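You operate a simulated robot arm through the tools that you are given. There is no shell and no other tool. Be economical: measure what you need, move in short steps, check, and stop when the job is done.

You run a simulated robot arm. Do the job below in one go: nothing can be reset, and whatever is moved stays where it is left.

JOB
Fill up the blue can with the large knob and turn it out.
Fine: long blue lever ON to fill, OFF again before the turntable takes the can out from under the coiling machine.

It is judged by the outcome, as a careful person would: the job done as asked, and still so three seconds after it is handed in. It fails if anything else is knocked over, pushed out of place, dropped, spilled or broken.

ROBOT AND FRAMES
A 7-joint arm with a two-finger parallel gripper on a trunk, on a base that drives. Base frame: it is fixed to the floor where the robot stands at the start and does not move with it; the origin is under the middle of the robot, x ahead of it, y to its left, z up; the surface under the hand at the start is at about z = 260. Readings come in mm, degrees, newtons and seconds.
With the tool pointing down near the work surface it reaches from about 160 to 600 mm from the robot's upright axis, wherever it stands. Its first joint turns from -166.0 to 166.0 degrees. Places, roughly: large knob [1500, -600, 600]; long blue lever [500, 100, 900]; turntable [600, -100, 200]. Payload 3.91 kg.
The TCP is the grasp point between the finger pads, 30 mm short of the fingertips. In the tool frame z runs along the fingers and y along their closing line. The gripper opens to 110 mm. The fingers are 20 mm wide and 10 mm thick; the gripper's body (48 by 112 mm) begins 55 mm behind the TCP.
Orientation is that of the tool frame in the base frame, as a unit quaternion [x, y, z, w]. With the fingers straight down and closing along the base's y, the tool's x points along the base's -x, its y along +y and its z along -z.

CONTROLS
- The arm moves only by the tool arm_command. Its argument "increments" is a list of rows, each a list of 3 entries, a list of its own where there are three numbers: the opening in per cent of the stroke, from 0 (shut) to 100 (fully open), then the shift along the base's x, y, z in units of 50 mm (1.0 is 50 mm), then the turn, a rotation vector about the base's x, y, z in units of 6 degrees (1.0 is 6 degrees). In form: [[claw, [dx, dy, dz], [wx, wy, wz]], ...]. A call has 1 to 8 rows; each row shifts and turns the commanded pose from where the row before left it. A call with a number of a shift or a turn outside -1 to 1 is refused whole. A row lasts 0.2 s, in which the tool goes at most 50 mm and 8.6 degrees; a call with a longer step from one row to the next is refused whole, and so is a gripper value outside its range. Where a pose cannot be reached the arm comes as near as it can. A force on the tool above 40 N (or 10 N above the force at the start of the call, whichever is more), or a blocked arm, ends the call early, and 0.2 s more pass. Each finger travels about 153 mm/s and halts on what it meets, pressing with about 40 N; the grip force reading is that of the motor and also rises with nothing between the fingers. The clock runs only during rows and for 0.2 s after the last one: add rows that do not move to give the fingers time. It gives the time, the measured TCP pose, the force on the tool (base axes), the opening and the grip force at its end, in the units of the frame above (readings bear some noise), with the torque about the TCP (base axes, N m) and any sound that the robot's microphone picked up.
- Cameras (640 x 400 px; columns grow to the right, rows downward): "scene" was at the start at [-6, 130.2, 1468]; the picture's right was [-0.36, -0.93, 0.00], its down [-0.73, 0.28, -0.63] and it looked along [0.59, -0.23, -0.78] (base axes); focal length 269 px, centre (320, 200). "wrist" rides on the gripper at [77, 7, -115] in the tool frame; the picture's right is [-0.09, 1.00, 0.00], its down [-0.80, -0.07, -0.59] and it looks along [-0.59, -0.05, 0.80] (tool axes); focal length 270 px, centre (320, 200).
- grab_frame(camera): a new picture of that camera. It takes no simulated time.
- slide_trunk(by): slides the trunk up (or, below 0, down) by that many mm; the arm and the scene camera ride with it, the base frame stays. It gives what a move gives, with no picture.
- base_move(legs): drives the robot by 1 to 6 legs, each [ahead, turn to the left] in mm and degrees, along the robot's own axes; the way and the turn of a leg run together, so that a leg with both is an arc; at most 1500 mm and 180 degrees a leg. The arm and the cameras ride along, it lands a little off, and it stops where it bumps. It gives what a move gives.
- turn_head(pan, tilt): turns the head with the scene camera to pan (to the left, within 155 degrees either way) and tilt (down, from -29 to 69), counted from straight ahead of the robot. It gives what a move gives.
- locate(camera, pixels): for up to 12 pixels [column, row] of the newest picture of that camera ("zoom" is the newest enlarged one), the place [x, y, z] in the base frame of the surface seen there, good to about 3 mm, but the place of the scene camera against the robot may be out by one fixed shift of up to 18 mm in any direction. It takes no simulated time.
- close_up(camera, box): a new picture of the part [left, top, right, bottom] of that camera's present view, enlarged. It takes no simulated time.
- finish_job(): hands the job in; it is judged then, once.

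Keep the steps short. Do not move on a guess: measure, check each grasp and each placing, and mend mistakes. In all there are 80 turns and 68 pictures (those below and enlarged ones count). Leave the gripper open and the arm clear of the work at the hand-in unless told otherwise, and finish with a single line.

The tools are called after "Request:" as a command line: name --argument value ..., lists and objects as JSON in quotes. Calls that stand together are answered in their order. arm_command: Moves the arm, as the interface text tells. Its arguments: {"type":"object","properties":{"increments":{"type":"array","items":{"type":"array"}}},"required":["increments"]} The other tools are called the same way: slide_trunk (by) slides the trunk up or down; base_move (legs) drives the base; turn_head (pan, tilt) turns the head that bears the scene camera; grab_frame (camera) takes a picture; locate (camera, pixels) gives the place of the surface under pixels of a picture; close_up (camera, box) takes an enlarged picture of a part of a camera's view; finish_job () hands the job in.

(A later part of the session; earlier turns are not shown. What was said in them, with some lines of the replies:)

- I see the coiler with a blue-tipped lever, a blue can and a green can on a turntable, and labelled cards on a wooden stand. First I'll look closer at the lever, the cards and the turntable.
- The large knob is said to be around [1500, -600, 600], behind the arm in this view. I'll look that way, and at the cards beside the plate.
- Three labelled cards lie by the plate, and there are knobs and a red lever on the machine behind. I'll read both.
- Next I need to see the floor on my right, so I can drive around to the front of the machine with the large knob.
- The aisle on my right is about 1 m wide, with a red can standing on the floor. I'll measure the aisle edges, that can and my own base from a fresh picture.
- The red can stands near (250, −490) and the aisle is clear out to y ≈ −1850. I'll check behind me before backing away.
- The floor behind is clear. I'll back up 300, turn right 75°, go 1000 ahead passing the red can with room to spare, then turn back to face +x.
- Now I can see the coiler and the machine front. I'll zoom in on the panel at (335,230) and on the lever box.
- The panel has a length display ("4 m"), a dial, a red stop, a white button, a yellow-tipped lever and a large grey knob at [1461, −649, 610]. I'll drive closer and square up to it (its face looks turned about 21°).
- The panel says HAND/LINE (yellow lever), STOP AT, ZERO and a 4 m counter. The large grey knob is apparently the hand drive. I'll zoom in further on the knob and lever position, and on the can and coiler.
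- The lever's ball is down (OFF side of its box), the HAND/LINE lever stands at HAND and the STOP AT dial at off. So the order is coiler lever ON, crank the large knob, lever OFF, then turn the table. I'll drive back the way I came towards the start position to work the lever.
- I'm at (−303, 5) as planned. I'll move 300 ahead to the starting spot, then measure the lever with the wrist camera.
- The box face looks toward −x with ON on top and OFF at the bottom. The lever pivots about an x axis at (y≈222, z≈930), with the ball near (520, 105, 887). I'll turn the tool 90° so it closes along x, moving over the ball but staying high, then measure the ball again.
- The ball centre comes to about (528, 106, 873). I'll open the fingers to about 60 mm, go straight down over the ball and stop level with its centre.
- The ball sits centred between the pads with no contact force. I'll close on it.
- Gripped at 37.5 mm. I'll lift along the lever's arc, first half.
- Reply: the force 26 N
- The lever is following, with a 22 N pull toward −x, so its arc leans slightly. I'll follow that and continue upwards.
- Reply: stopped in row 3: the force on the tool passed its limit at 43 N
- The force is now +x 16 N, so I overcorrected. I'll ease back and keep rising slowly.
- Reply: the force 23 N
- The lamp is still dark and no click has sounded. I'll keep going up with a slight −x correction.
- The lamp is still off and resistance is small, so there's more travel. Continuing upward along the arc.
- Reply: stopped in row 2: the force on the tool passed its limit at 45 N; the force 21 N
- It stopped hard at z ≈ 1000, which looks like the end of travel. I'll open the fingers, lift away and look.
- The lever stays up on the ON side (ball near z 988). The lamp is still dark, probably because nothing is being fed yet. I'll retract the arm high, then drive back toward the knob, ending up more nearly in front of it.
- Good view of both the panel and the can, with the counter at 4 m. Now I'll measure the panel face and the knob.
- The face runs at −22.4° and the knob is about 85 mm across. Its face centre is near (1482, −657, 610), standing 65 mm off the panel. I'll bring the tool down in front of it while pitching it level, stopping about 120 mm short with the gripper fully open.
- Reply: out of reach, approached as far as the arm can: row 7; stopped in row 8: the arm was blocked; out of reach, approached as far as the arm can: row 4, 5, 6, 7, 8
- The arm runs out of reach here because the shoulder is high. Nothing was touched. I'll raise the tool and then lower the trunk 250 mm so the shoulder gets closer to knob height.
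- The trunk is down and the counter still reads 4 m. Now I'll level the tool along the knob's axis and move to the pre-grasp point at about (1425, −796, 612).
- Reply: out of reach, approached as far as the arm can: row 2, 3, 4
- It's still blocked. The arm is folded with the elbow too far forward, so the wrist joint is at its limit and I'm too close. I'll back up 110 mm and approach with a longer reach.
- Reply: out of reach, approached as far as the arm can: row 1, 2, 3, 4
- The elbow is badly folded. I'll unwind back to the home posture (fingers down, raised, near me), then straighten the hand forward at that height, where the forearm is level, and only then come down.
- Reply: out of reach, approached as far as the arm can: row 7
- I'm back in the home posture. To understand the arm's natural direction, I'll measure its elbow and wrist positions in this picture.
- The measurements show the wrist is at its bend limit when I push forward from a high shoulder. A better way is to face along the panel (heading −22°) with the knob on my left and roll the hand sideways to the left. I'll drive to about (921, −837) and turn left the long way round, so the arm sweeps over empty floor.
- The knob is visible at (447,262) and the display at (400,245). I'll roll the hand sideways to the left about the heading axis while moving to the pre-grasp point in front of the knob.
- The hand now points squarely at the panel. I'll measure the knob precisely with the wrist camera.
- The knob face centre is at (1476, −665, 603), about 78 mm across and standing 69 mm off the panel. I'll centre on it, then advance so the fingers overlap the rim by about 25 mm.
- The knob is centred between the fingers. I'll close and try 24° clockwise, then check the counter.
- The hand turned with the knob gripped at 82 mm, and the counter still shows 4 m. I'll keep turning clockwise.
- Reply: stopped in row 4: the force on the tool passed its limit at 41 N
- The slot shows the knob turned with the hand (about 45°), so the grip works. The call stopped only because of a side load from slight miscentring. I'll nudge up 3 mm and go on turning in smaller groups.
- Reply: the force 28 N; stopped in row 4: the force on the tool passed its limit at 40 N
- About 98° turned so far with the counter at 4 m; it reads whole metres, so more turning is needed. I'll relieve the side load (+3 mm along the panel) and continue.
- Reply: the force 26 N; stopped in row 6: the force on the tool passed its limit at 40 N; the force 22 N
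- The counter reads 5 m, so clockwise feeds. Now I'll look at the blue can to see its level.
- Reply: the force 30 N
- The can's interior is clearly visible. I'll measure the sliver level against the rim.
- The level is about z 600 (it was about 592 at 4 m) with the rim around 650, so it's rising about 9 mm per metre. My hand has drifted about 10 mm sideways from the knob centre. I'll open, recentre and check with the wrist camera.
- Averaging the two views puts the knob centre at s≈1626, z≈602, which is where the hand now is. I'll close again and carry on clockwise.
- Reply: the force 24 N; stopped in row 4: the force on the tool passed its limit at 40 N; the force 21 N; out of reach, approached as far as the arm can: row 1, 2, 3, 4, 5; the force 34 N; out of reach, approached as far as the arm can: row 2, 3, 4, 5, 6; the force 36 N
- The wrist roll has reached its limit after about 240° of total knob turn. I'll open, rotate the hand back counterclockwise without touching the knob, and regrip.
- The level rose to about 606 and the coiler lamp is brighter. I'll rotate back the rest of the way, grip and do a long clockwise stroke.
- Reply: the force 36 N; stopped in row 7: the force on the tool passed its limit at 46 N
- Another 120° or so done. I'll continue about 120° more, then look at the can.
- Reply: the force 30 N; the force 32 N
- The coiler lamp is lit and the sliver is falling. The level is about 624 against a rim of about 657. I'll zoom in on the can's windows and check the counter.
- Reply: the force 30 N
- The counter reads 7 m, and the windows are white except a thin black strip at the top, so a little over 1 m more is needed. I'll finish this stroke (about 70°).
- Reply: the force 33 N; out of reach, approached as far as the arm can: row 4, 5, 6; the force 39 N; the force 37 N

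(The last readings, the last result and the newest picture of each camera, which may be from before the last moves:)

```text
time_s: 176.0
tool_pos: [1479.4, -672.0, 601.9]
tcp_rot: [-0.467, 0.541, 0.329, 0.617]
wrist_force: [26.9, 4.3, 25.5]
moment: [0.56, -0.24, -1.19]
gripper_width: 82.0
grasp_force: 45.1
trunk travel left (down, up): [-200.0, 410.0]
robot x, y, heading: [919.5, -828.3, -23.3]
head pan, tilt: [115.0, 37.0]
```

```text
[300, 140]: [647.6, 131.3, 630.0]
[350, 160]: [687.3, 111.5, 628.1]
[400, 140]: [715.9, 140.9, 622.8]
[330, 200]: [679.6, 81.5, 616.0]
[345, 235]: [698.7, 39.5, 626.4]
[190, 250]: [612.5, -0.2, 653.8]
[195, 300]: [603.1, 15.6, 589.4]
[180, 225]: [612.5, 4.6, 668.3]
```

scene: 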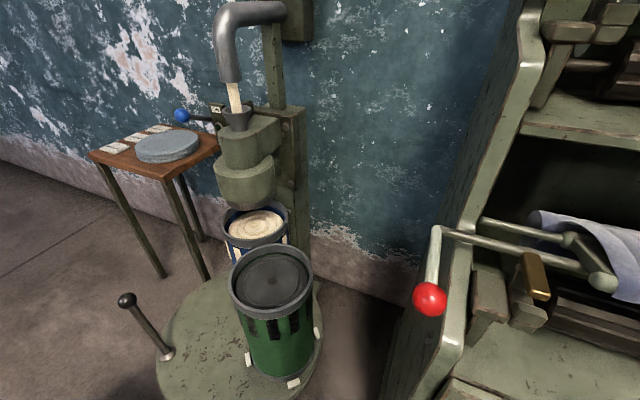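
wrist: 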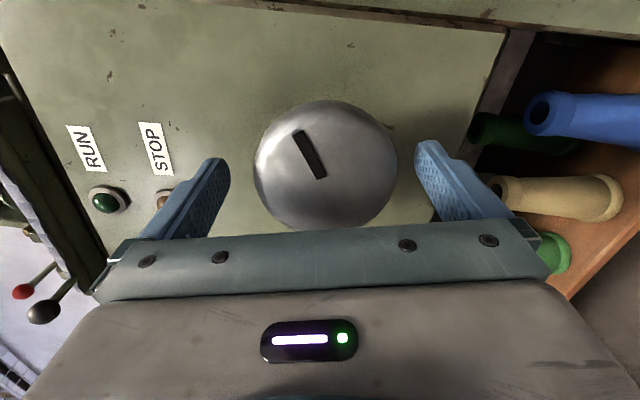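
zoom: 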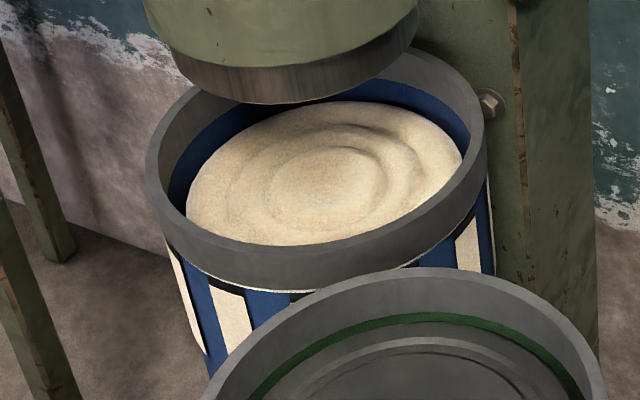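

The level is about 628 and only a thin dark strip (about 5 mm) is left in the windows. I'll ratchet back about 130° and turn roughly 90° more.

Request:
arm_command --increments '[[100, [0, 0, 0], [0, 0, 0]], [100, [0, 0, 0], [0, 0, 0]], [100, [0, 0, 0], [-0.381, -0.924, 0]], [100, [0, 0, 0], [-0.381, -0.924, 0]], [100, [0, 0, 0], [-0.381, -0.924, 0]], [100, [0, 0, 0], [-0.381, -0.924, 0]], [100, [0, 0, 0], [-0.381, -0.924, 0]], [100, [0, 0, 0], [-0.381, -0.924, 0]]]'

Request:
arm_command --increments '[[100, [0, 0, 0], [-0.381, -0.924, 0]], [100, [0, 0, 0], [-0.381, -0.924, 0]], [100, [0, 0, 0], [-0.381, -0.924, 0]], [100, [0, 0, 0], [-0.381, -0.924, 0]], [100, [0, 0, 0], [-0.381, -0.924, 0]], [100, [0, 0, 0], [-0.381, -0.924, 0]], [100, [0, 0, 0], [-0.381, -0.924, 0]], [100, [0, 0, 0], [-0.381, -0.924, 0]]]'

Request:
arm_command --increments '[[100, [0, 0, 0], [-0.381, -0.924, 0]], [100, [0, 0, 0], [-0.381, -0.924, 0]], [100, [0, 0, 0], [-0.381, -0.924, 0]], [100, [0, 0, 0], [-0.381, -0.924, 0]], [100, [0, 0, 0], [-0.381, -0.924, 0]], [100, [0, 0, 0], [-0.381, -0.924, 0]], [60, [0, 0, 0], [0, 0, 0]], [60, [0, 0, 0], [0, 0, 0]]]'

Request:
arm_command --increments '[[60, [0, 0, 0], [0.381, 0.924, 0]], [60, [0, 0, 0], [0.381, 0.924, 0]], [60, [0, 0, 0], [0.381, 0.924, 0]], [60, [0, 0, 0], [0.381, 0.924, 0]], [60, [0, 0, 0], [0.381, 0.924, 0]], [60, [0, 0, 0], [0.381, 0.924, 0]], [60, [0, 0, 0], [0.381, 0.924, 0]]]'

Request:
arm_command --increments '[[60, [0, 0, 0], [0.381, 0.924, 0]], [60, [0, 0, 0], [0.381, 0.924, 0]], [60, [0, 0, 0], [0.381, 0.924, 0]], [60, [0, 0, 0], [0.381, 0.924, 0]], [60, [0, 0, 0], [0.381, 0.924, 0]], [60, [0, 0, 0], [0.381, 0.924, 0]], [60, [0, 0, 0], [0.381, 0.924, 0]]]'

Request:
close_up --camera "scene" --box '[215, 190, 295, 270]'

Request:
locate --camera "zoom" --pixels '[[300, 140], [350, 160], [400, 140], [330, 200], [250, 180], [345, 235], [180, 225]]'

```text
time_s: 177.8
tool_pos: [1478.2, -671.4, 599.0]
tcp_rot: [-0.611, 0.379, 0.115, 0.686]
wrist_force: [-1.1, 0.3, 0.1]
moment: [0.01, 0.02, 0.01]
gripper_width: 109.8
grasp_force: 0.1
trunk travel left (down, up): [-200.0, 410.0]
robot x, y, heading: [919.1, -828.9, -23.6]
head pan, tilt: [115.0, 37.0]
```

```text
time_s: 179.6
tool_pos: [1478.4, -672.7, 599.9]
tcp_rot: [0.708, -0.107, 0.183, -0.673]
wrist_force: [0.5, -0.7, -0.3]
moment: [-0.04, 0.0, -0.02]
gripper_width: 109.9
grasp_force: 0.0
trunk travel left (down, up): [-200.0, 410.0]
robot x, y, heading: [920.7, -827.3, -23.4]
head pan, tilt: [115.0, 37.0]
```

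```text
time_s: 181.4
tool_pos: [1478.5, -672.3, 600.2]
tcp_rot: [0.701, 0.111, 0.388, -0.588]
wrist_force: [2.6, 0.0, -2.2]
moment: [0.23, -0.16, 0.13]
gripper_width: 82.1
grasp_force: 44.8
trunk travel left (down, up): [-200.0, 410.0]
robot x, y, heading: [921.6, -826.9, -23.3]
head pan, tilt: [115.0, 37.0]
```

```text
time_s: 183.0
tool_pos: [1478.3, -671.2, 600.7]
tcp_rot: [0.702, -0.144, 0.145, -0.682]
wrist_force: [4.7, -0.8, 6.4]
moment: [0.15, -0.13, -0.33]
gripper_width: 81.8
grasp_force: 45.1
trunk travel left (down, up): [-200.0, 410.0]
robot x, y, heading: [920.7, -829.0, -23.1]
head pan, tilt: [115.0, 37.0]
```

```text
time_s: 184.6
tool_pos: [1479.3, -672.1, 600.9]
tcp_rot: [-0.609, 0.379, 0.115, 0.687]
wrist_force: [17.8, 1.1, 18.0]
moment: [0.05, -0.14, -0.72]
gripper_width: 81.9
grasp_force: 44.8
trunk travel left (down, up): [-200.0, 410.0]
robot x, y, heading: [920.1, -827.2, -23.4]
head pan, tilt: [115.0, 37.0]
```

```text
5.00 times, centred on (255, 230) of scene
```

zoom: 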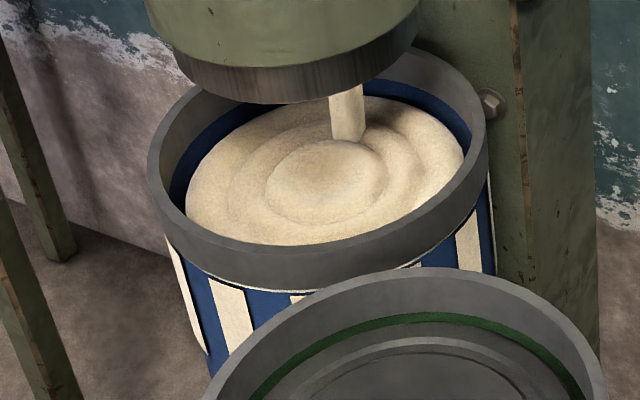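

```text
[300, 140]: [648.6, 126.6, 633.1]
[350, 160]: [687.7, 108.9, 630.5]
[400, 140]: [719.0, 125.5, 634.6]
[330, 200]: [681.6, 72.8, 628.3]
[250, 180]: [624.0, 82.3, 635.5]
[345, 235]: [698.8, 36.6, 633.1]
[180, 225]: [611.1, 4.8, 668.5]
```

All windows are now white to the top, level about 632. I'll check the counter.

Request:
turn_head --pan 70 --tilt 40

Request:
close_up --camera "scene" --box '[380, 240, 540, 360]'

```text
time_s: 185.7
tool_pos: [1479.7, -673.8, 600.9]
tcp_rot: [-0.61, 0.379, 0.115, 0.686]
wrist_force: [27.4, 8.2, 21.5]
moment: [0.85, -0.37, -1.47]
gripper_width: 81.7
grasp_force: 44.8
trunk travel left (down, up): [-200.0, 410.0]
robot x, y, heading: [922.4, -829.2, -23.3]
head pan, tilt: [70.0, 40.0]
```

```text
3.33 times, centred on (460, 300) of scene
```

zoom: 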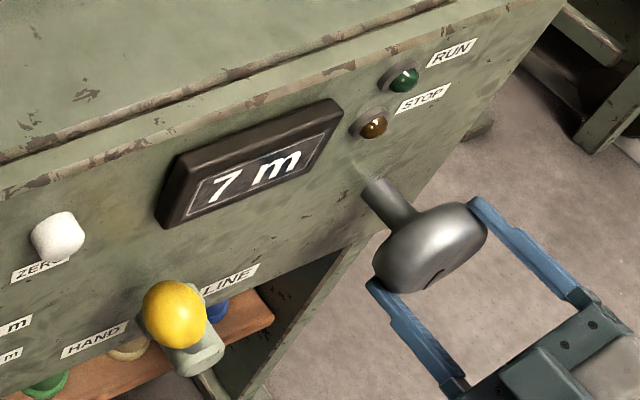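

The counter shows 7 m and the windows are just filled. I'll add a small 30° for margin (the rim is still about 35 mm higher), then open and withdraw from the knob.

Request:
arm_command --increments '[[60, [0, 0, 0], [0.381, 0.924, 0]], [60, [0, 0, 0], [0.381, 0.924, 0]], [60, [0, 0, 0], [0.381, 0.924, 0]], [60, [0, 0, 0], [0.381, 0.924, 0]], [60, [0, 0, 0], [0.381, 0.924, 0]], [100, [0, 0, 0], [0, 0, 0]], [100, [0, 0, 0], [0, 0, 0]], [100, [0, 0, 0], [0, 0, 0]]]'

Request:
arm_command --increments '[[100, [-0.284, -0.689, 0], [0, 0, 0]], [100, [-0.284, -0.689, 0], [0, 0, 0]], [100, [-0.284, -0.689, 0], [0, 0, 0]], [100, [-0.284, -0.689, 0], [0, 0, 0]], [100, [-0.284, -0.689, 0], [0, 0, 0]]]'

Request:
turn_head --pan 115 --tilt 37

Request:
close_up --camera "scene" --box '[170, 80, 320, 270]'

```text
time_s: 187.5
tool_pos: [1478.2, -672.5, 599.9]
tcp_rot: [-0.495, 0.519, 0.295, 0.631]
wrist_force: [0.2, 0.2, 0.1]
moment: [-0.02, -0.02, 0.01]
gripper_width: 109.7
grasp_force: 0.1
trunk travel left (down, up): [-200.0, 410.0]
robot x, y, heading: [917.7, -828.0, -23.3]
head pan, tilt: [70.0, 40.0]
```

```text
time_s: 188.7
tool_pos: [1408.5, -845.5, 599.8]
tcp_rot: [-0.494, 0.52, 0.295, 0.632]
wrist_force: [0.5, -0.1, 0.2]
moment: [0.03, 0.0, 0.02]
gripper_width: 110.1
grasp_force: 0.0
trunk travel left (down, up): [-200.0, 410.0]
robot x, y, heading: [925.8, -828.8, -23.4]
head pan, tilt: [70.0, 40.0]
```

```text
time_s: 189.8
tool_pos: [1408.5, -843.6, 598.9]
tcp_rot: [-0.494, 0.519, 0.296, 0.631]
wrist_force: [-0.2, -0.1, 0.9]
moment: [-0.01, 0.0, 0.01]
gripper_width: 110.1
grasp_force: 0.0
trunk travel left (down, up): [-200.0, 410.0]
robot x, y, heading: [920.8, -828.4, -23.7]
head pan, tilt: [115.0, 37.0]
```

```text
2.11 times, centred on (245, 175) of scene
```

zoom: 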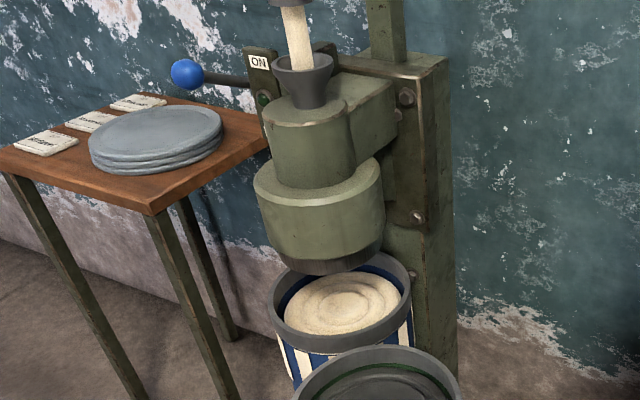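

The can is filled to the top of the windows, with no spill. The sliver flow has stopped and the lever is still ON. Now I'll raise the arm, unroll the wrist and put the hand back to fingers-down.

Request:
arm_command --increments '[[60, [-0.1, -0.2, 0.8], [-0.381, -0.924, 0]], [60, [0, 0, 0.8], [-0.381, -0.924, 0]], [60, [0, 0, 0.8], [-0.381, -0.924, 0]], [60, [0, 0, 0.8], [-0.381, -0.924, 0]], [60, [0, 0, 0.8], [-0.381, -0.924, 0]], [60, [0, 0, 0.8], [-0.381, -0.924, 0]], [60, [0, 0, 0.8], [-0.381, -0.924, 0]], [60, [0, 0, 0.8], [-0.381, -0.924, 0]]]'

Request:
arm_command --increments '[[60, [0, 0, 0], [-0.381, -0.924, 0]], [60, [0, 0, 0], [-0.381, -0.924, 0]], [60, [0, 0, 0], [-0.381, -0.924, 0]], [60, [0, 0, 0], [-0.381, -0.924, 0]], [60, [0, 0, 0], [-0.381, -0.924, 0]], [60, [0, 0, 0], [-0.381, -0.924, 0]], [60, [0, 0, 0], [-0.381, -0.924, 0]], [60, [0, 0, 0], [-0.381, -0.924, 0]]]'

Request:
arm_command --increments '[[60, [0, 0, 0], [-0.381, -0.924, 0]], [60, [0, 0, 0], [-0.381, -0.924, 0]], [60, [0, 0, 0], [-0.381, -0.924, 0]], [60, [0, 0, 0], [-0.381, -0.924, 0]], [60, [0, 0, 0], [-0.381, -0.924, 0]], [60, [0, 0, 0], [-0.381, -0.924, 0]]]'

Request:
arm_command --increments '[[60, [-0.09, -0.09, 0], [-0.924, 0.381, 0]], [60, [-0.09, -0.09, 0], [-0.924, 0.381, 0]], [60, [-0.09, -0.09, 0], [-0.924, 0.381, 0]], [60, [-0.09, -0.09, 0], [-0.924, 0.381, 0]], [60, [-0.09, -0.09, 0], [-0.924, 0.381, 0]], [60, [-0.09, -0.09, 0], [-0.924, 0.381, 0]], [60, [-0.09, -0.09, 0], [-0.924, 0.381, 0]], [60, [-0.09, -0.09, 0], [-0.924, 0.381, 0]]]'

Request:
arm_command --increments '[[60, [-0.09, -0.09, 0], [-0.924, 0.381, 0]], [60, [-0.09, -0.09, 0], [-0.924, 0.381, 0]], [60, [-0.09, -0.09, 0], [-0.924, 0.381, 0]], [60, [-0.09, -0.09, 0], [-0.924, 0.381, 0]], [60, [-0.09, -0.09, 0], [-0.924, 0.381, 0]], [60, [-0.09, -0.09, 0], [-0.924, 0.381, 0]], [60, [-0.09, -0.09, 0], [-0.924, 0.381, 0]]]'

```text
time_s: 191.6
tool_pos: [1402.1, -855.5, 921.3]
tcp_rot: [-0.661, 0.283, 0.004, 0.695]
wrist_force: [0.7, -0.1, -0.7]
moment: [0.0, 0.04, 0.0]
gripper_width: 66.3
grasp_force: 0.1
trunk travel left (down, up): [-200.0, 410.0]
robot x, y, heading: [916.7, -828.4, -23.3]
head pan, tilt: [115.0, 37.0]
```

```text
time_s: 193.4
tool_pos: [1402.9, -854.0, 919.1]
tcp_rot: [0.713, 0.003, 0.29, -0.638]
wrist_force: [0.4, -0.1, 0.5]
moment: [0.03, 0.04, 0.05]
gripper_width: 66.1
grasp_force: 0.1
trunk travel left (down, up): [-200.0, 410.0]
robot x, y, heading: [921.4, -829.4, -23.6]
head pan, tilt: [115.0, 37.0]
```

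```text
time_s: 194.8
tool_pos: [1402.4, -854.1, 920.4]
tcp_rot: [0.671, 0.218, 0.478, -0.522]
wrist_force: [0.4, -0.4, 0.8]
moment: [-0.01, -0.02, -0.01]
gripper_width: 66.1
grasp_force: 0.0
trunk travel left (down, up): [-200.0, 410.0]
robot x, y, heading: [920.0, -826.9, -23.3]
head pan, tilt: [115.0, 37.0]
```

```text
time_s: 196.6
tool_pos: [1365.8, -890.9, 919.4]
tcp_rot: [0.884, 0.298, 0.251, -0.26]
wrist_force: [0.0, 0.5, -0.1]
moment: [0.02, -0.04, 0.0]
gripper_width: 66.0
grasp_force: 0.1
trunk travel left (down, up): [-200.0, 410.0]
robot x, y, heading: [923.2, -827.4, -23.4]
head pan, tilt: [115.0, 37.0]
```

```text
time_s: 198.2
tool_pos: [1335.0, -921.5, 920.1]
tcp_rot: [0.945, 0.325, 0.013, 0.01]
wrist_force: [1.2, 0.4, -0.6]
moment: [0.0, 0.0, 0.01]
gripper_width: 65.9
grasp_force: 0.0
trunk travel left (down, up): [-200.0, 410.0]
robot x, y, heading: [918.2, -828.0, -23.2]
head pan, tilt: [115.0, 37.0]
```

The hand is down again. I'll raise the trunk back, then drive backward along the aisle to the coiler, keeping clear of the red can.

Request:
slide_trunk --by 250

Request:
base_move --legs '[[0, 31.1], [-969, 0], [0, -82.8], [-985, 0], [0, 75]]'

```text
time_s: 200.8
tool_pos: [1333.4, -921.1, 1170.0]
tcp_rot: [0.946, 0.325, 0.015, 0.01]
wrist_force: [-0.7, -0.8, 0.8]
moment: [0.0, -0.02, -0.01]
gripper_width: 65.8
grasp_force: 0.0
trunk travel left (down, up): [-450.0, 160.0]
robot x, y, heading: [921.7, -827.2, -23.2]
head pan, tilt: [115.0, 37.0]
```

```text
time_s: 218.8
tool_pos: [113.5, 71.5, 1169.6]
tcp_rot: [0.854, 0.52, 0.016, 0.007]
wrist_force: [0.1, -0.2, 0.5]
moment: [0.02, 0.01, 0.0]
gripper_width: 66.1
grasp_force: 0.1
trunk travel left (down, up): [-450.0, 160.0]
robot x, y, heading: [-305.3, -17.8, 1.1]
head pan, tilt: [115.0, 37.0]
```

Request:
base_move --legs '[[300, -1]]'

Request:
arm_command --increments '[[60, [0.4, 0.1, 0], [0, 0, 0.8]], [60, [0.4, 0.1, 0], [0, 0, 0.8]], [60, [0.4, 0.1, 0], [0, 0, 0.8]], [60, [0.4, 0.1, 0], [0, 0, 0.8]], [60, [0.4, 0.1, 0], [0, 0, 0.8]], [60, [0.28, 0.14, -0.4], [0, 0, 0.5]], [60, [0, 0, -0.5], [0, 0, 0]]]'

Request:
grab_frame --camera "wrist"

```text
time_s: 220.9
tool_pos: [414.8, 71.4, 1169.3]
tcp_rot: [0.858, 0.514, 0.016, 0.005]
wrist_force: [0.5, -0.4, -0.5]
moment: [-0.02, 0.01, 0.0]
gripper_width: 66.1
grasp_force: 0.0
trunk travel left (down, up): [-450.0, 160.0]
robot x, y, heading: [-3.1, -14.9, 0.5]
head pan, tilt: [115.0, 37.0]
```

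```text
time_s: 222.5
tool_pos: [529.5, 102.9, 1124.5]
tcp_rot: [0.714, 0.7, 0.016, 0.002]
wrist_force: [0.7, -0.2, -0.7]
moment: [-0.01, 0.01, -0.02]
gripper_width: 66.2
grasp_force: 0.2
trunk travel left (down, up): [-450.0, 160.0]
robot x, y, heading: [-1.7, -17.7, 0.3]
head pan, tilt: [115.0, 37.0]
```

```text
8 pictures are left
```

wrist: 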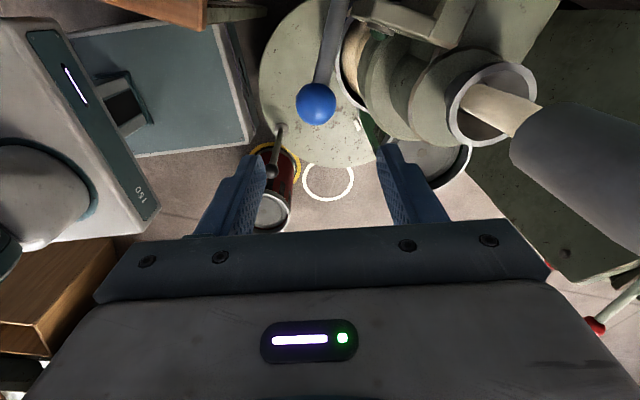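

Request:
locate --camera "wrist" --pixels '[[316, 104], [302, 104], [330, 104], [316, 90], [316, 120], [278, 130], [270, 170], [265, 195], [300, 40], [325, 70]]'

```text
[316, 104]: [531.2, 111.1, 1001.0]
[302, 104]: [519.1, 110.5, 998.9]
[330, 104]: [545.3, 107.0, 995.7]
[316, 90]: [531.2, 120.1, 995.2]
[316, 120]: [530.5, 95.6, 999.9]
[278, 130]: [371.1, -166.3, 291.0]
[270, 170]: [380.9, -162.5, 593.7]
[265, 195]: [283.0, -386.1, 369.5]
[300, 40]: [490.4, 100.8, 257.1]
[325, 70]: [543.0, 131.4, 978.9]
```

The ball centre is at about (530, 104, 985). I also got the turntable handle, a post with its ball top at (381, −163, 594). I'll descend on the lever ball and grip.

Request:
arm_command --increments '[[60, [0, 0.02, -0.95], [0, 0, 0]], [60, [0, 0, -0.95], [0, 0, 0]], [60, [0, 0, -0.9], [0, 0, 0]], [20, [0, 0, 0], [0, 0, 0]], [20, [0, 0, 0], [0, 0, 0]]]'

```text
time_s: 223.7
tool_pos: [528.6, 103.8, 984.7]
tcp_rot: [0.714, 0.7, 0.016, 0.002]
wrist_force: [-3.0, 1.2, -5.5]
moment: [-0.79, 0.03, -0.08]
gripper_width: 37.3
grasp_force: 44.8
trunk travel left (down, up): [-450.0, 160.0]
robot x, y, heading: [-4.8, -11.3, 0.5]
head pan, tilt: [115.0, 37.0]
```

Gripped at 37.3 mm. I'll bring the lever down along the same arc.

Request:
arm_command --increments '[[20, [-0.02, -0.06, -0.25], [0, 0, 0]], [20, [-0.02, -0.05, -0.25], [0, 0, 0]], [20, [-0.02, -0.03, -0.25], [0, 0, 0]], [20, [0, -0.02, -0.25], [0, 0, 0]]]'

Request:
arm_command --increments '[[20, [0, 0, -0.25], [0, 0, 0]], [20, [0, 0.02, -0.25], [0, 0, 0]], [20, [0.02, 0.04, -0.2], [0, 0, 0]], [20, [0.02, 0.05, -0.2], [0, 0, 0]]]'

```text
time_s: 224.7
tool_pos: [524.6, 93.3, 933.9]
tcp_rot: [0.714, 0.7, 0.017, 0.002]
wrist_force: [-7.3, -5.2, 8.3]
moment: [1.23, 0.1, 0.0]
gripper_width: 37.3
grasp_force: 45.4
trunk travel left (down, up): [-450.0, 160.0]
robot x, y, heading: [-3.2, -9.8, 0.3]
head pan, tilt: [115.0, 37.0]
```

```text
time_s: 225.7
tool_pos: [526.9, 100.7, 889.5]
tcp_rot: [0.714, 0.7, 0.017, 0.001]
wrist_force: [-11.8, -9.7, 5.3]
moment: [1.23, -0.08, 0.01]
gripper_width: 37.4
grasp_force: 45.0
trunk travel left (down, up): [-450.0, 160.0]
robot x, y, heading: [0.2, -12.6, 0.5]
head pan, tilt: [115.0, 37.0]
```

Moving smoothly; a little more, down to its stop.

Request:
arm_command --increments '[[20, [0, 0.06, -0.15], [0, 0, 0]], [20, [0, 0.07, -0.15], [0, 0, 0]], [20, [0, 0.07, -0.15], [0, 0, 0]], [20, [0, 0.07, -0.15], [0, 0, 0]]]'

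```text
time_s: 226.7
tool_pos: [530.2, 111.4, 862.7]
tcp_rot: [0.715, 0.698, 0.02, 0.004]
wrist_force: [2.8, -22.0, 21.5]
moment: [-0.24, -0.03, -0.16]
gripper_width: 37.3
grasp_force: 44.7
trunk travel left (down, up): [-450.0, 160.0]
robot x, y, heading: [0.3, -14.6, 0.3]
head pan, tilt: [115.0, 37.0]
```

The lever is firmly at the bottom stop (OFF). I'll release it, rise, pull the arm back, and look at the whole with the scene camera to measure the turntable.

Request:
arm_command --increments '[[60, [0, 0, 0], [0, 0, 0]], [60, [0, 0, 0], [0, 0, 0]], [60, [0, 0, 0.9], [0, 0, 0]], [60, [0, 0, 0.9], [0, 0, 0]], [60, [0, 0, 0.9], [0, 0, 0]], [60, [0, 0, 0.9], [0, 0, 0]], [60, [0, 0, 0.9], [0, 0, 0]]]'

Request:
arm_command --increments '[[60, [-0.3, -0.9, 0], [0, 0, 0]], [60, [-0.3, -0.9, 0], [0, 0, 0]], [60, [-0.3, -0.9, 0], [0, 0, 0]], [60, [-0.3, -0.9, 0], [0, 0, 0]], [60, [-0.3, -0.9, 0], [0, 0, 0]]]'

Request:
turn_head --pan -8 --tilt 56

Request:
grab_frame --camera "scene"

```text
time_s: 228.3
tool_pos: [526.9, 114.3, 1085.9]
tcp_rot: [0.714, 0.7, 0.016, 0.002]
wrist_force: [-1.0, -1.1, 1.2]
moment: [-0.01, 0.0, 0.0]
gripper_width: 65.9
grasp_force: 0.0
trunk travel left (down, up): [-450.0, 160.0]
robot x, y, heading: [-0.9, -11.4, 0.6]
head pan, tilt: [115.0, 37.0]
```

```text
time_s: 229.5
tool_pos: [454.4, -111.7, 1084.4]
tcp_rot: [0.714, 0.7, 0.017, 0.002]
wrist_force: [-0.6, 0.3, 0.7]
moment: [-0.02, -0.04, 0.0]
gripper_width: 66.0
grasp_force: 0.2
trunk travel left (down, up): [-450.0, 160.0]
robot x, y, heading: [-0.2, -9.5, 0.5]
head pan, tilt: [115.0, 37.0]
```

```text
time_s: 231.5
tool_pos: [452.6, -109.9, 1084.5]
tcp_rot: [0.714, 0.7, 0.017, 0.003]
wrist_force: [-0.9, -0.2, 1.3]
moment: [-0.02, 0.0, 0.0]
gripper_width: 65.8
grasp_force: 0.1
trunk travel left (down, up): [-450.0, 160.0]
robot x, y, heading: [0.7, -12.4, 0.7]
head pan, tilt: [-8.0, 56.0]
```

```text
7 pictures are left
```

scene: 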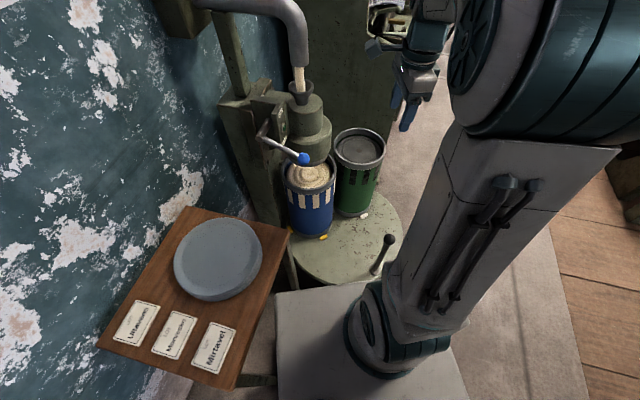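

The lever ball is down (OFF). Now I'll measure the turntable edge, the handle, the can bases, the table corner and my own front edge.

Request:
locate --camera "scene" --pixels '[[388, 240], [373, 272], [401, 220], [398, 260], [330, 287], [297, 270], [380, 195], [290, 235], [277, 295], [270, 330], [310, 233], [350, 212]]'

Request:
close_up --camera "scene" --box '[250, 80, 420, 300]'

```text
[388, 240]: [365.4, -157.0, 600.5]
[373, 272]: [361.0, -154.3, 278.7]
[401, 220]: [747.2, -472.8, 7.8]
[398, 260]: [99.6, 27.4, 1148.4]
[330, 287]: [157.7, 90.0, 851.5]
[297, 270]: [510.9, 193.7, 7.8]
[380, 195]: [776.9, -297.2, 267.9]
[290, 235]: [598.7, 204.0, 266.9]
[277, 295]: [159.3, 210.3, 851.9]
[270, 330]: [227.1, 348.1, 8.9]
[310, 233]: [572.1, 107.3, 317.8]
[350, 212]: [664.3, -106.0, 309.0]
```

```text
1.82 times, centred on (335, 190) of scene
```

zoom: 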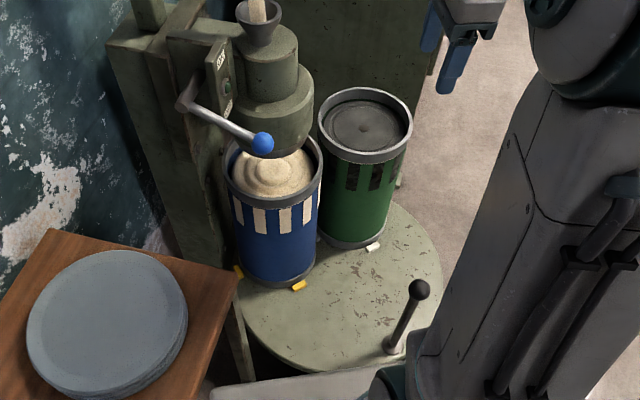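

Request:
locate --camera "zoom" --pixels '[[438, 262], [428, 232], [412, 212], [247, 315], [262, 340], [290, 360], [320, 366], [350, 366], [238, 240], [298, 288], [372, 247], [232, 285]]'

```text
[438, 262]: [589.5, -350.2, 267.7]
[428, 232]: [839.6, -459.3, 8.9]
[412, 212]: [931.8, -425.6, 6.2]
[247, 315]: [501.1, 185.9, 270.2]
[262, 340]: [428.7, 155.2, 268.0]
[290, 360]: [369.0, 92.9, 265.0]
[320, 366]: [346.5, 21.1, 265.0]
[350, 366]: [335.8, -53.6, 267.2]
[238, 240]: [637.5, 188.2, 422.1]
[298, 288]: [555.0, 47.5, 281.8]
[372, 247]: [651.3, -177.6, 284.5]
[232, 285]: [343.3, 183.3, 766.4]
```

Fitting the edge points gives the turntable centre near (618, −80) and radius about 287. The handle is at radius about 260, and the stations are about 90° apart. Turning counterclockwise brings the blue can out toward me and sends the handle to the clear right side, but I need longer reach there. I'll check whether the trunk can go down without touching the wooden table.

Request:
locate --camera "scene" --pixels '[[236, 384], [284, 236], [262, 310], [250, 345], [283, 300], [290, 380], [330, 385], [440, 380], [278, 320], [287, 252]]'

```text
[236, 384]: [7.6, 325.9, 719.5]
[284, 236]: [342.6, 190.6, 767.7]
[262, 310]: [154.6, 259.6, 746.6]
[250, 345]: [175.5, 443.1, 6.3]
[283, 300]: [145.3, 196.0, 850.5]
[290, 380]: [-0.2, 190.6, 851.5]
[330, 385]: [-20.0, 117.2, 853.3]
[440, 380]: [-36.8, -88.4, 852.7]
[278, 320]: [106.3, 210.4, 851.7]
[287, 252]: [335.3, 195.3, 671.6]
```

The table edge stays about 45 mm clear of my platform, so lowering is safe. I'll lower the trunk 200 mm, move over the handle and measure its ball with the wrist camera.

Request:
slide_trunk --by -200

Request:
arm_command --increments '[[60, [-0.8, -0.5, 0], [0, 0, 0]], [60, [-0.8, -0.6, 0], [0, 0, 0]], [60, [0, 0, -0.8], [0, 0, 0]], [60, [0, 0, -0.8], [0, 0, 0]], [60, [0, 0, 0], [0, 0, 0]]]'

Request:
grab_frame --camera "wrist"

```text
time_s: 233.7
tool_pos: [453.4, -109.7, 886.0]
tcp_rot: [0.714, 0.7, 0.017, 0.002]
wrist_force: [0.5, 0.0, 0.0]
moment: [0.01, 0.01, -0.01]
gripper_width: 66.0
grasp_force: 0.1
trunk travel left (down, up): [-250.0, 360.0]
robot x, y, heading: [-4.0, -11.9, 0.5]
head pan, tilt: [-8.0, 56.0]
```

```text
time_s: 234.9
tool_pos: [372.8, -164.6, 804.1]
tcp_rot: [0.714, 0.7, 0.017, 0.001]
wrist_force: [-0.2, -0.2, -0.6]
moment: [0.03, 0.01, 0.0]
gripper_width: 66.0
grasp_force: 0.1
trunk travel left (down, up): [-250.0, 360.0]
robot x, y, heading: [-3.3, -13.6, 0.4]
head pan, tilt: [-8.0, 56.0]
```

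```text
5 pictures are left
```

wrist: 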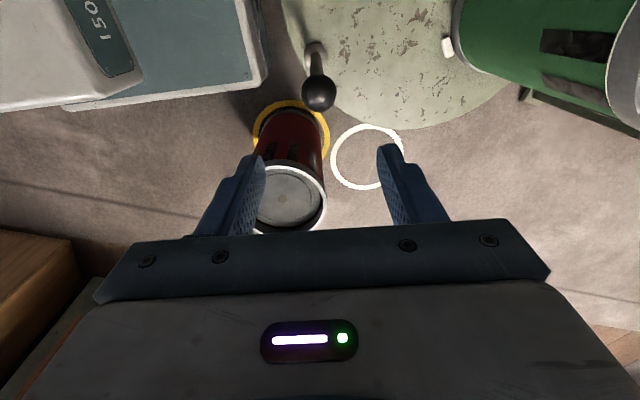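

Request:
locate --camera "wrist" --pixels '[[319, 94], [305, 94], [333, 94], [319, 80], [319, 106], [315, 60], [292, 30], [330, 110], [370, 125], [430, 125], [470, 112], [290, 10]]'

```text
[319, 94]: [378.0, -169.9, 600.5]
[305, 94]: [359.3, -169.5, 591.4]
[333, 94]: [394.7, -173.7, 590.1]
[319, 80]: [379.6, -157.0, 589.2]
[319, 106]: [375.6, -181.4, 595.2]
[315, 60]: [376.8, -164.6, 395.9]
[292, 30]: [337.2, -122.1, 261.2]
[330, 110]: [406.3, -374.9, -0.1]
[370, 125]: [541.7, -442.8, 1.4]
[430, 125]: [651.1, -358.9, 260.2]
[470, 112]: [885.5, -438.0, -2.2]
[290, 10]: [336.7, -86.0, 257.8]
```

The wrist view confirms the centre (618, −80), and the handle ball is at about (377, −172, 585). I'll turn the hand so its closing line runs along the handle's direction of travel (bearing −69°), so a finger does the pushing. Then I'll go down and grip.

Request:
arm_command --increments '[[70, [0, 0, 0], [0, 0, -1]], [70, [0, 0, 0], [0, 0, -1]], [70, [0, 0, 0], [0, 0, -1]], [70, [0, 0, 0], [0, 0, -1]], [70, [0, 0, 0], [0, 0, -1]], [70, [0, 0, 0], [0, 0, -1]], [70, [0, 0, 0], [0, 0, -1]], [70, [0, 0, 0], [0, 0, -1]]]'

Request:
arm_command --increments '[[70, [0.09, -0.14, 0], [0, 0, -1]], [70, [0, 0, 0], [0, 0, -1]], [70, [0, 0, 0], [0, 0, -1]], [70, [0, 0, -0.9], [0, 0, -0.5]], [70, [0, 0, -0.9], [0, 0, 0]], [70, [0, 0, -0.9], [0, 0, 0]], [70, [0, 0, -0.9], [0, 0, 0]], [70, [0, 0, -0.75], [0, 0, 0]]]'

Request:
arm_command --increments '[[20, [0, 0, 0], [0, 0, 0]], [20, [0, 0, 0], [0, 0, 0]], [20, [0, 0, 0], [0, 0, 0]]]'

```text
time_s: 236.7
tool_pos: [373.1, -165.3, 805.2]
tcp_rot: [0.937, 0.348, 0.014, 0.01]
wrist_force: [0.7, 0.7, 0.3]
moment: [0.0, 0.0, 0.03]
gripper_width: 76.9
grasp_force: 0.1
trunk travel left (down, up): [-250.0, 360.0]
robot x, y, heading: [-0.9, -9.9, 0.6]
head pan, tilt: [-8.0, 56.0]
```

```text
time_s: 238.5
tool_pos: [378.5, -172.2, 586.1]
tcp_rot: [0.985, 0.173, 0.012, 0.012]
wrist_force: [-0.1, -0.3, 0.2]
moment: [-0.02, 0.0, 0.0]
gripper_width: 77.1
grasp_force: 0.0
trunk travel left (down, up): [-250.0, 360.0]
robot x, y, heading: [-0.1, -11.5, 0.4]
head pan, tilt: [-8.0, 56.0]
```

```text
time_s: 239.3
tool_pos: [379.1, -172.2, 585.7]
tcp_rot: [0.985, 0.173, 0.012, 0.011]
wrist_force: [-1.4, 0.7, -10.1]
moment: [-0.18, -0.36, 0.15]
gripper_width: 43.2
grasp_force: 45.2
trunk travel left (down, up): [-250.0, 360.0]
robot x, y, heading: [-2.4, -15.7, 0.6]
head pan, tilt: [-8.0, 56.0]
```

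The ball is held (43 mm). I'll start turning counterclockwise gently, 3° per row, watching the force.

Request:
arm_command --increments '[[20, [0.109, -0.245, 0], [0, 0, 0.5]], [20, [0.109, -0.245, 0], [0, 0, 0.5]], [20, [0.134, -0.232, 0], [0, 0, 0.5]], [20, [0.134, -0.232, 0], [0, 0, 0.5]]]'

```text
time_s: 240.3
tool_pos: [404.4, -219.7, 586.7]
tcp_rot: [0.961, 0.276, 0.014, 0.01]
wrist_force: [2.8, 2.5, -17.9]
moment: [-0.28, -0.14, 0.48]
gripper_width: 43.7
grasp_force: 45.2
trunk travel left (down, up): [-250.0, 360.0]
robot x, y, heading: [-2.9, -10.9, 0.7]
head pan, tilt: [-8.0, 56.0]
```

The turntable moves easily. Continuing along the arc.

Request:
arm_command --increments '[[20, [0.157, -0.217, -0.04], [0, 0, 0.5]], [20, [0.157, -0.217, 0], [0, 0, 0.5]], [20, [0.179, -0.199, 0], [0, 0, 0.5]], [20, [0.179, -0.199, 0], [0, 0, 0.5]], [20, [0.199, -0.179, 0], [0, 0, 0.5]], [20, [0.199, -0.179, 0], [0, 0, 0.5]]]'

Request:
arm_command --increments '[[20, [0.217, -0.157, 0], [0, 0, 0.5]], [20, [0.217, -0.157, 0], [0, 0, 0.5]], [20, [0.232, -0.134, 0], [0, 0, 0.5]], [20, [0.232, -0.134, 0], [0, 0, 0.5]]]'

```text
time_s: 241.7
tool_pos: [458.2, -275.7, 587.9]
tcp_rot: [0.906, 0.423, 0.016, 0.009]
wrist_force: [18.4, 21.1, 26.3]
moment: [0.3, -0.43, -0.16]
gripper_width: 43.8
grasp_force: 44.8
trunk travel left (down, up): [-250.0, 360.0]
robot x, y, heading: [-3.1, -9.6, 0.6]
head pan, tilt: [-8.0, 56.0]
```

```text
time_s: 242.7
tool_pos: [501.2, -304.6, 585.8]
tcp_rot: [0.857, 0.516, 0.016, 0.006]
wrist_force: [16.1, 28.4, 18.3]
moment: [0.14, -0.05, -0.01]
gripper_width: 43.8
grasp_force: 45.3
trunk travel left (down, up): [-250.0, 360.0]
robot x, y, heading: [-2.0, -9.9, 1.0]
head pan, tilt: [-8.0, 56.0]
```

There's an inward radial pull of about 30 N, so I'm slightly too far out. I'll correct 5 mm inward and carry on.

Request:
arm_command --increments '[[20, [0.05, 0.09, 0.03], [0, 0, 0]], [20, [0.245, -0.105, 0], [0, 0, 0.5]], [20, [0.245, -0.1, 0], [0, 0, 0.5]], [20, [0.255, -0.075, 0], [0, 0, 0.5]], [20, [0.255, -0.075, 0], [0, 0, 0.5]]]'

Request:
arm_command --increments '[[20, [0.262, -0.05, 0], [0, 0, 0.5]], [20, [0.262, -0.05, 0], [0, 0, 0.5]], [20, [0.266, -0.02, 0], [0, 0, 0.5]], [20, [0.266, -0.02, 0], [0, 0, 0.5]]]'

```text
time_s: 243.9
tool_pos: [553.0, -322.3, 586.1]
tcp_rot: [0.799, 0.601, 0.015, 0.004]
wrist_force: [-0.8, 1.8, -12.9]
moment: [-0.46, -0.17, 0.44]
gripper_width: 43.7
grasp_force: 45.2
trunk travel left (down, up): [-250.0, 360.0]
robot x, y, heading: [-2.2, -10.9, 0.3]
head pan, tilt: [-8.0, 56.0]
```

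```text
time_s: 244.9
tool_pos: [607.9, -328.6, 585.9]
tcp_rot: [0.732, 0.681, 0.017, 0.001]
wrist_force: [-0.1, -9.3, -12.8]
moment: [-0.43, 0.22, 0.31]
gripper_width: 43.5
grasp_force: 45.6
trunk travel left (down, up): [-250.0, 360.0]
robot x, y, heading: [-4.3, -9.0, 0.7]
head pan, tilt: [-8.0, 56.0]
```

About 67° turned, with reach still fine. On to 90°.

Request:
arm_command --increments '[[20, [0.266, 0.0, 0], [0, 0, 0.5]], [20, [0.266, 0.02, 0], [0, 0, 0.5]], [20, [0.266, 0.03, 0], [0, 0, 0.5]], [20, [0.264, 0.04, 0], [0, 0, 0.5]]]'

Request:
arm_command --increments '[[20, [0.262, 0.055, 0], [0, 0, 0.5]], [20, [0.26, 0.065, 0], [0, 0, 0.5]]]'

Request:
grab_frame --camera "scene"

```text
time_s: 245.9
tool_pos: [660.7, -324.6, 586.6]
tcp_rot: [0.657, 0.754, 0.018, 0.001]
wrist_force: [3.3, -13.5, -12.0]
moment: [-0.32, 0.08, 0.26]
gripper_width: 43.5
grasp_force: 44.6
trunk travel left (down, up): [-250.0, 360.0]
robot x, y, heading: [-3.9, -12.4, 0.8]
head pan, tilt: [-8.0, 56.0]
```

```text
time_s: 246.5
tool_pos: [684.8, -318.3, 586.1]
tcp_rot: [0.615, 0.788, 0.017, 0.001]
wrist_force: [4.3, -11.8, -9.7]
moment: [-0.04, 0.12, 0.21]
gripper_width: 43.4
grasp_force: 45.2
trunk travel left (down, up): [-250.0, 360.0]
robot x, y, heading: [-0.5, -12.0, 0.4]
head pan, tilt: [-8.0, 56.0]
```

```text
4 pictures are left
```

scene: 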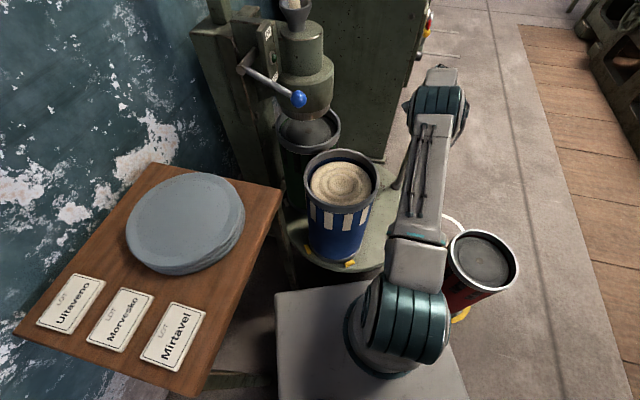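

The blue can is out in front, full, and the green can has come under the coiler. That's about 85°, so I'll do the last 5° to bring it to the station.

Request:
arm_command --increments '[[20, [0.257, 0.075, 0], [0, 0, 0.5]], [20, [0.2, 0.066, 0], [0, 0, 0.4]]]'

Request:
close_up --camera "scene" --box '[220, 20, 420, 290]'

Request:
locate --camera "zoom" --pixels '[[195, 185], [310, 185], [250, 215], [265, 250], [400, 250], [330, 215], [330, 300], [290, 150]]'

```text
time_s: 247.1
tool_pos: [709.7, -309.8, 586.1]
tcp_rot: [0.578, 0.816, 0.018, -0.001]
wrist_force: [4.5, -7.3, -8.2]
moment: [-0.24, 0.06, 0.27]
gripper_width: 43.6
grasp_force: 44.8
trunk travel left (down, up): [-250.0, 360.0]
robot x, y, heading: [-1.6, -11.3, 0.5]
head pan, tilt: [-8.0, 56.0]
```

```text
1.48 times, centred on (320, 155) of scene
```

zoom: 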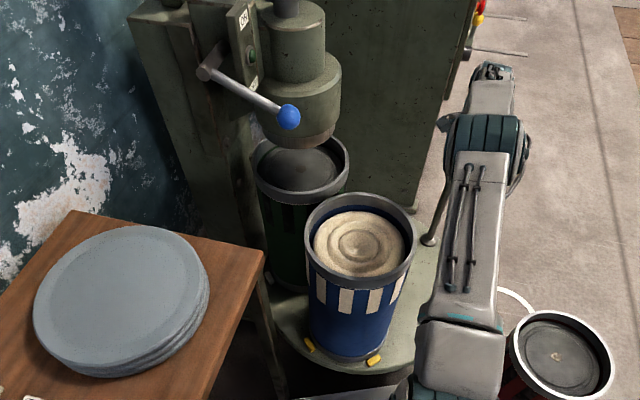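

```text
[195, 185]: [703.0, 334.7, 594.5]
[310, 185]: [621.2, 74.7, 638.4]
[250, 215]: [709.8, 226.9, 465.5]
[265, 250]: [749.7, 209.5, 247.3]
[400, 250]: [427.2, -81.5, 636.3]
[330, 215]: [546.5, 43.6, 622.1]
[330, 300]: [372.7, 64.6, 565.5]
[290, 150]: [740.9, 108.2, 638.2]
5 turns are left
```

90.7° are done. The green can sits under the coiler and the full blue can is out, with the lever OFF. I'll release the handle and lift straight up and clear.

Request:
arm_command --increments '[[80, [0, 0, 0], [0, 0, 0]], [80, [0, 0, 0], [0, 0, 0]], [100, [0, 0, 0.6], [0, 0, 0]], [100, [0, 0, 0.9], [0, 0, 0]], [100, [0, 0, 0.9], [0, 0, 0]], [100, [0, 0, 0.9], [0, 0, 0]], [100, [0, 0, 0.9], [0, 0, 0]]]'

Request:
grab_frame --camera "scene"

```text
time_s: 248.7
tool_pos: [701.0, -302.9, 798.0]
tcp_rot: [0.579, 0.815, 0.017, -0.001]
wrist_force: [0.2, 0.8, 0.1]
moment: [-0.04, 0.0, 0.0]
gripper_width: 109.8
grasp_force: 0.0
out of reach, approached as far as the arm can: row 7
trunk travel left (down, up): [-250.0, 360.0]
robot x, y, heading: [-2.0, -13.6, 0.4]
head pan, tilt: [-8.0, 56.0]
```

```text
2 pictures are left
4 turns are left
```

scene: 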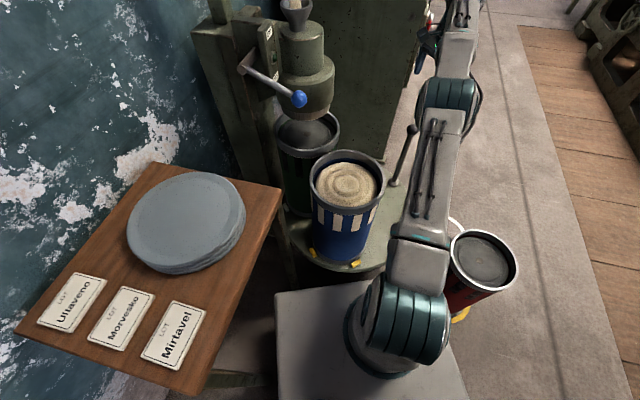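

The arm is clear with the gripper open (fingertips at z ≈ 768, above the handle). The blue can stands full and out, the green can is under the coiler, the lever is OFF and nothing has been disturbed. I'm handing in.

Request:
finish_job

```text
The job is handed in.
```

The blue can is filled to the top of its windows and turned out from under the coiler, the blue lever was set OFF before the turntable moved, and I saw nothing spilled or knocked over.
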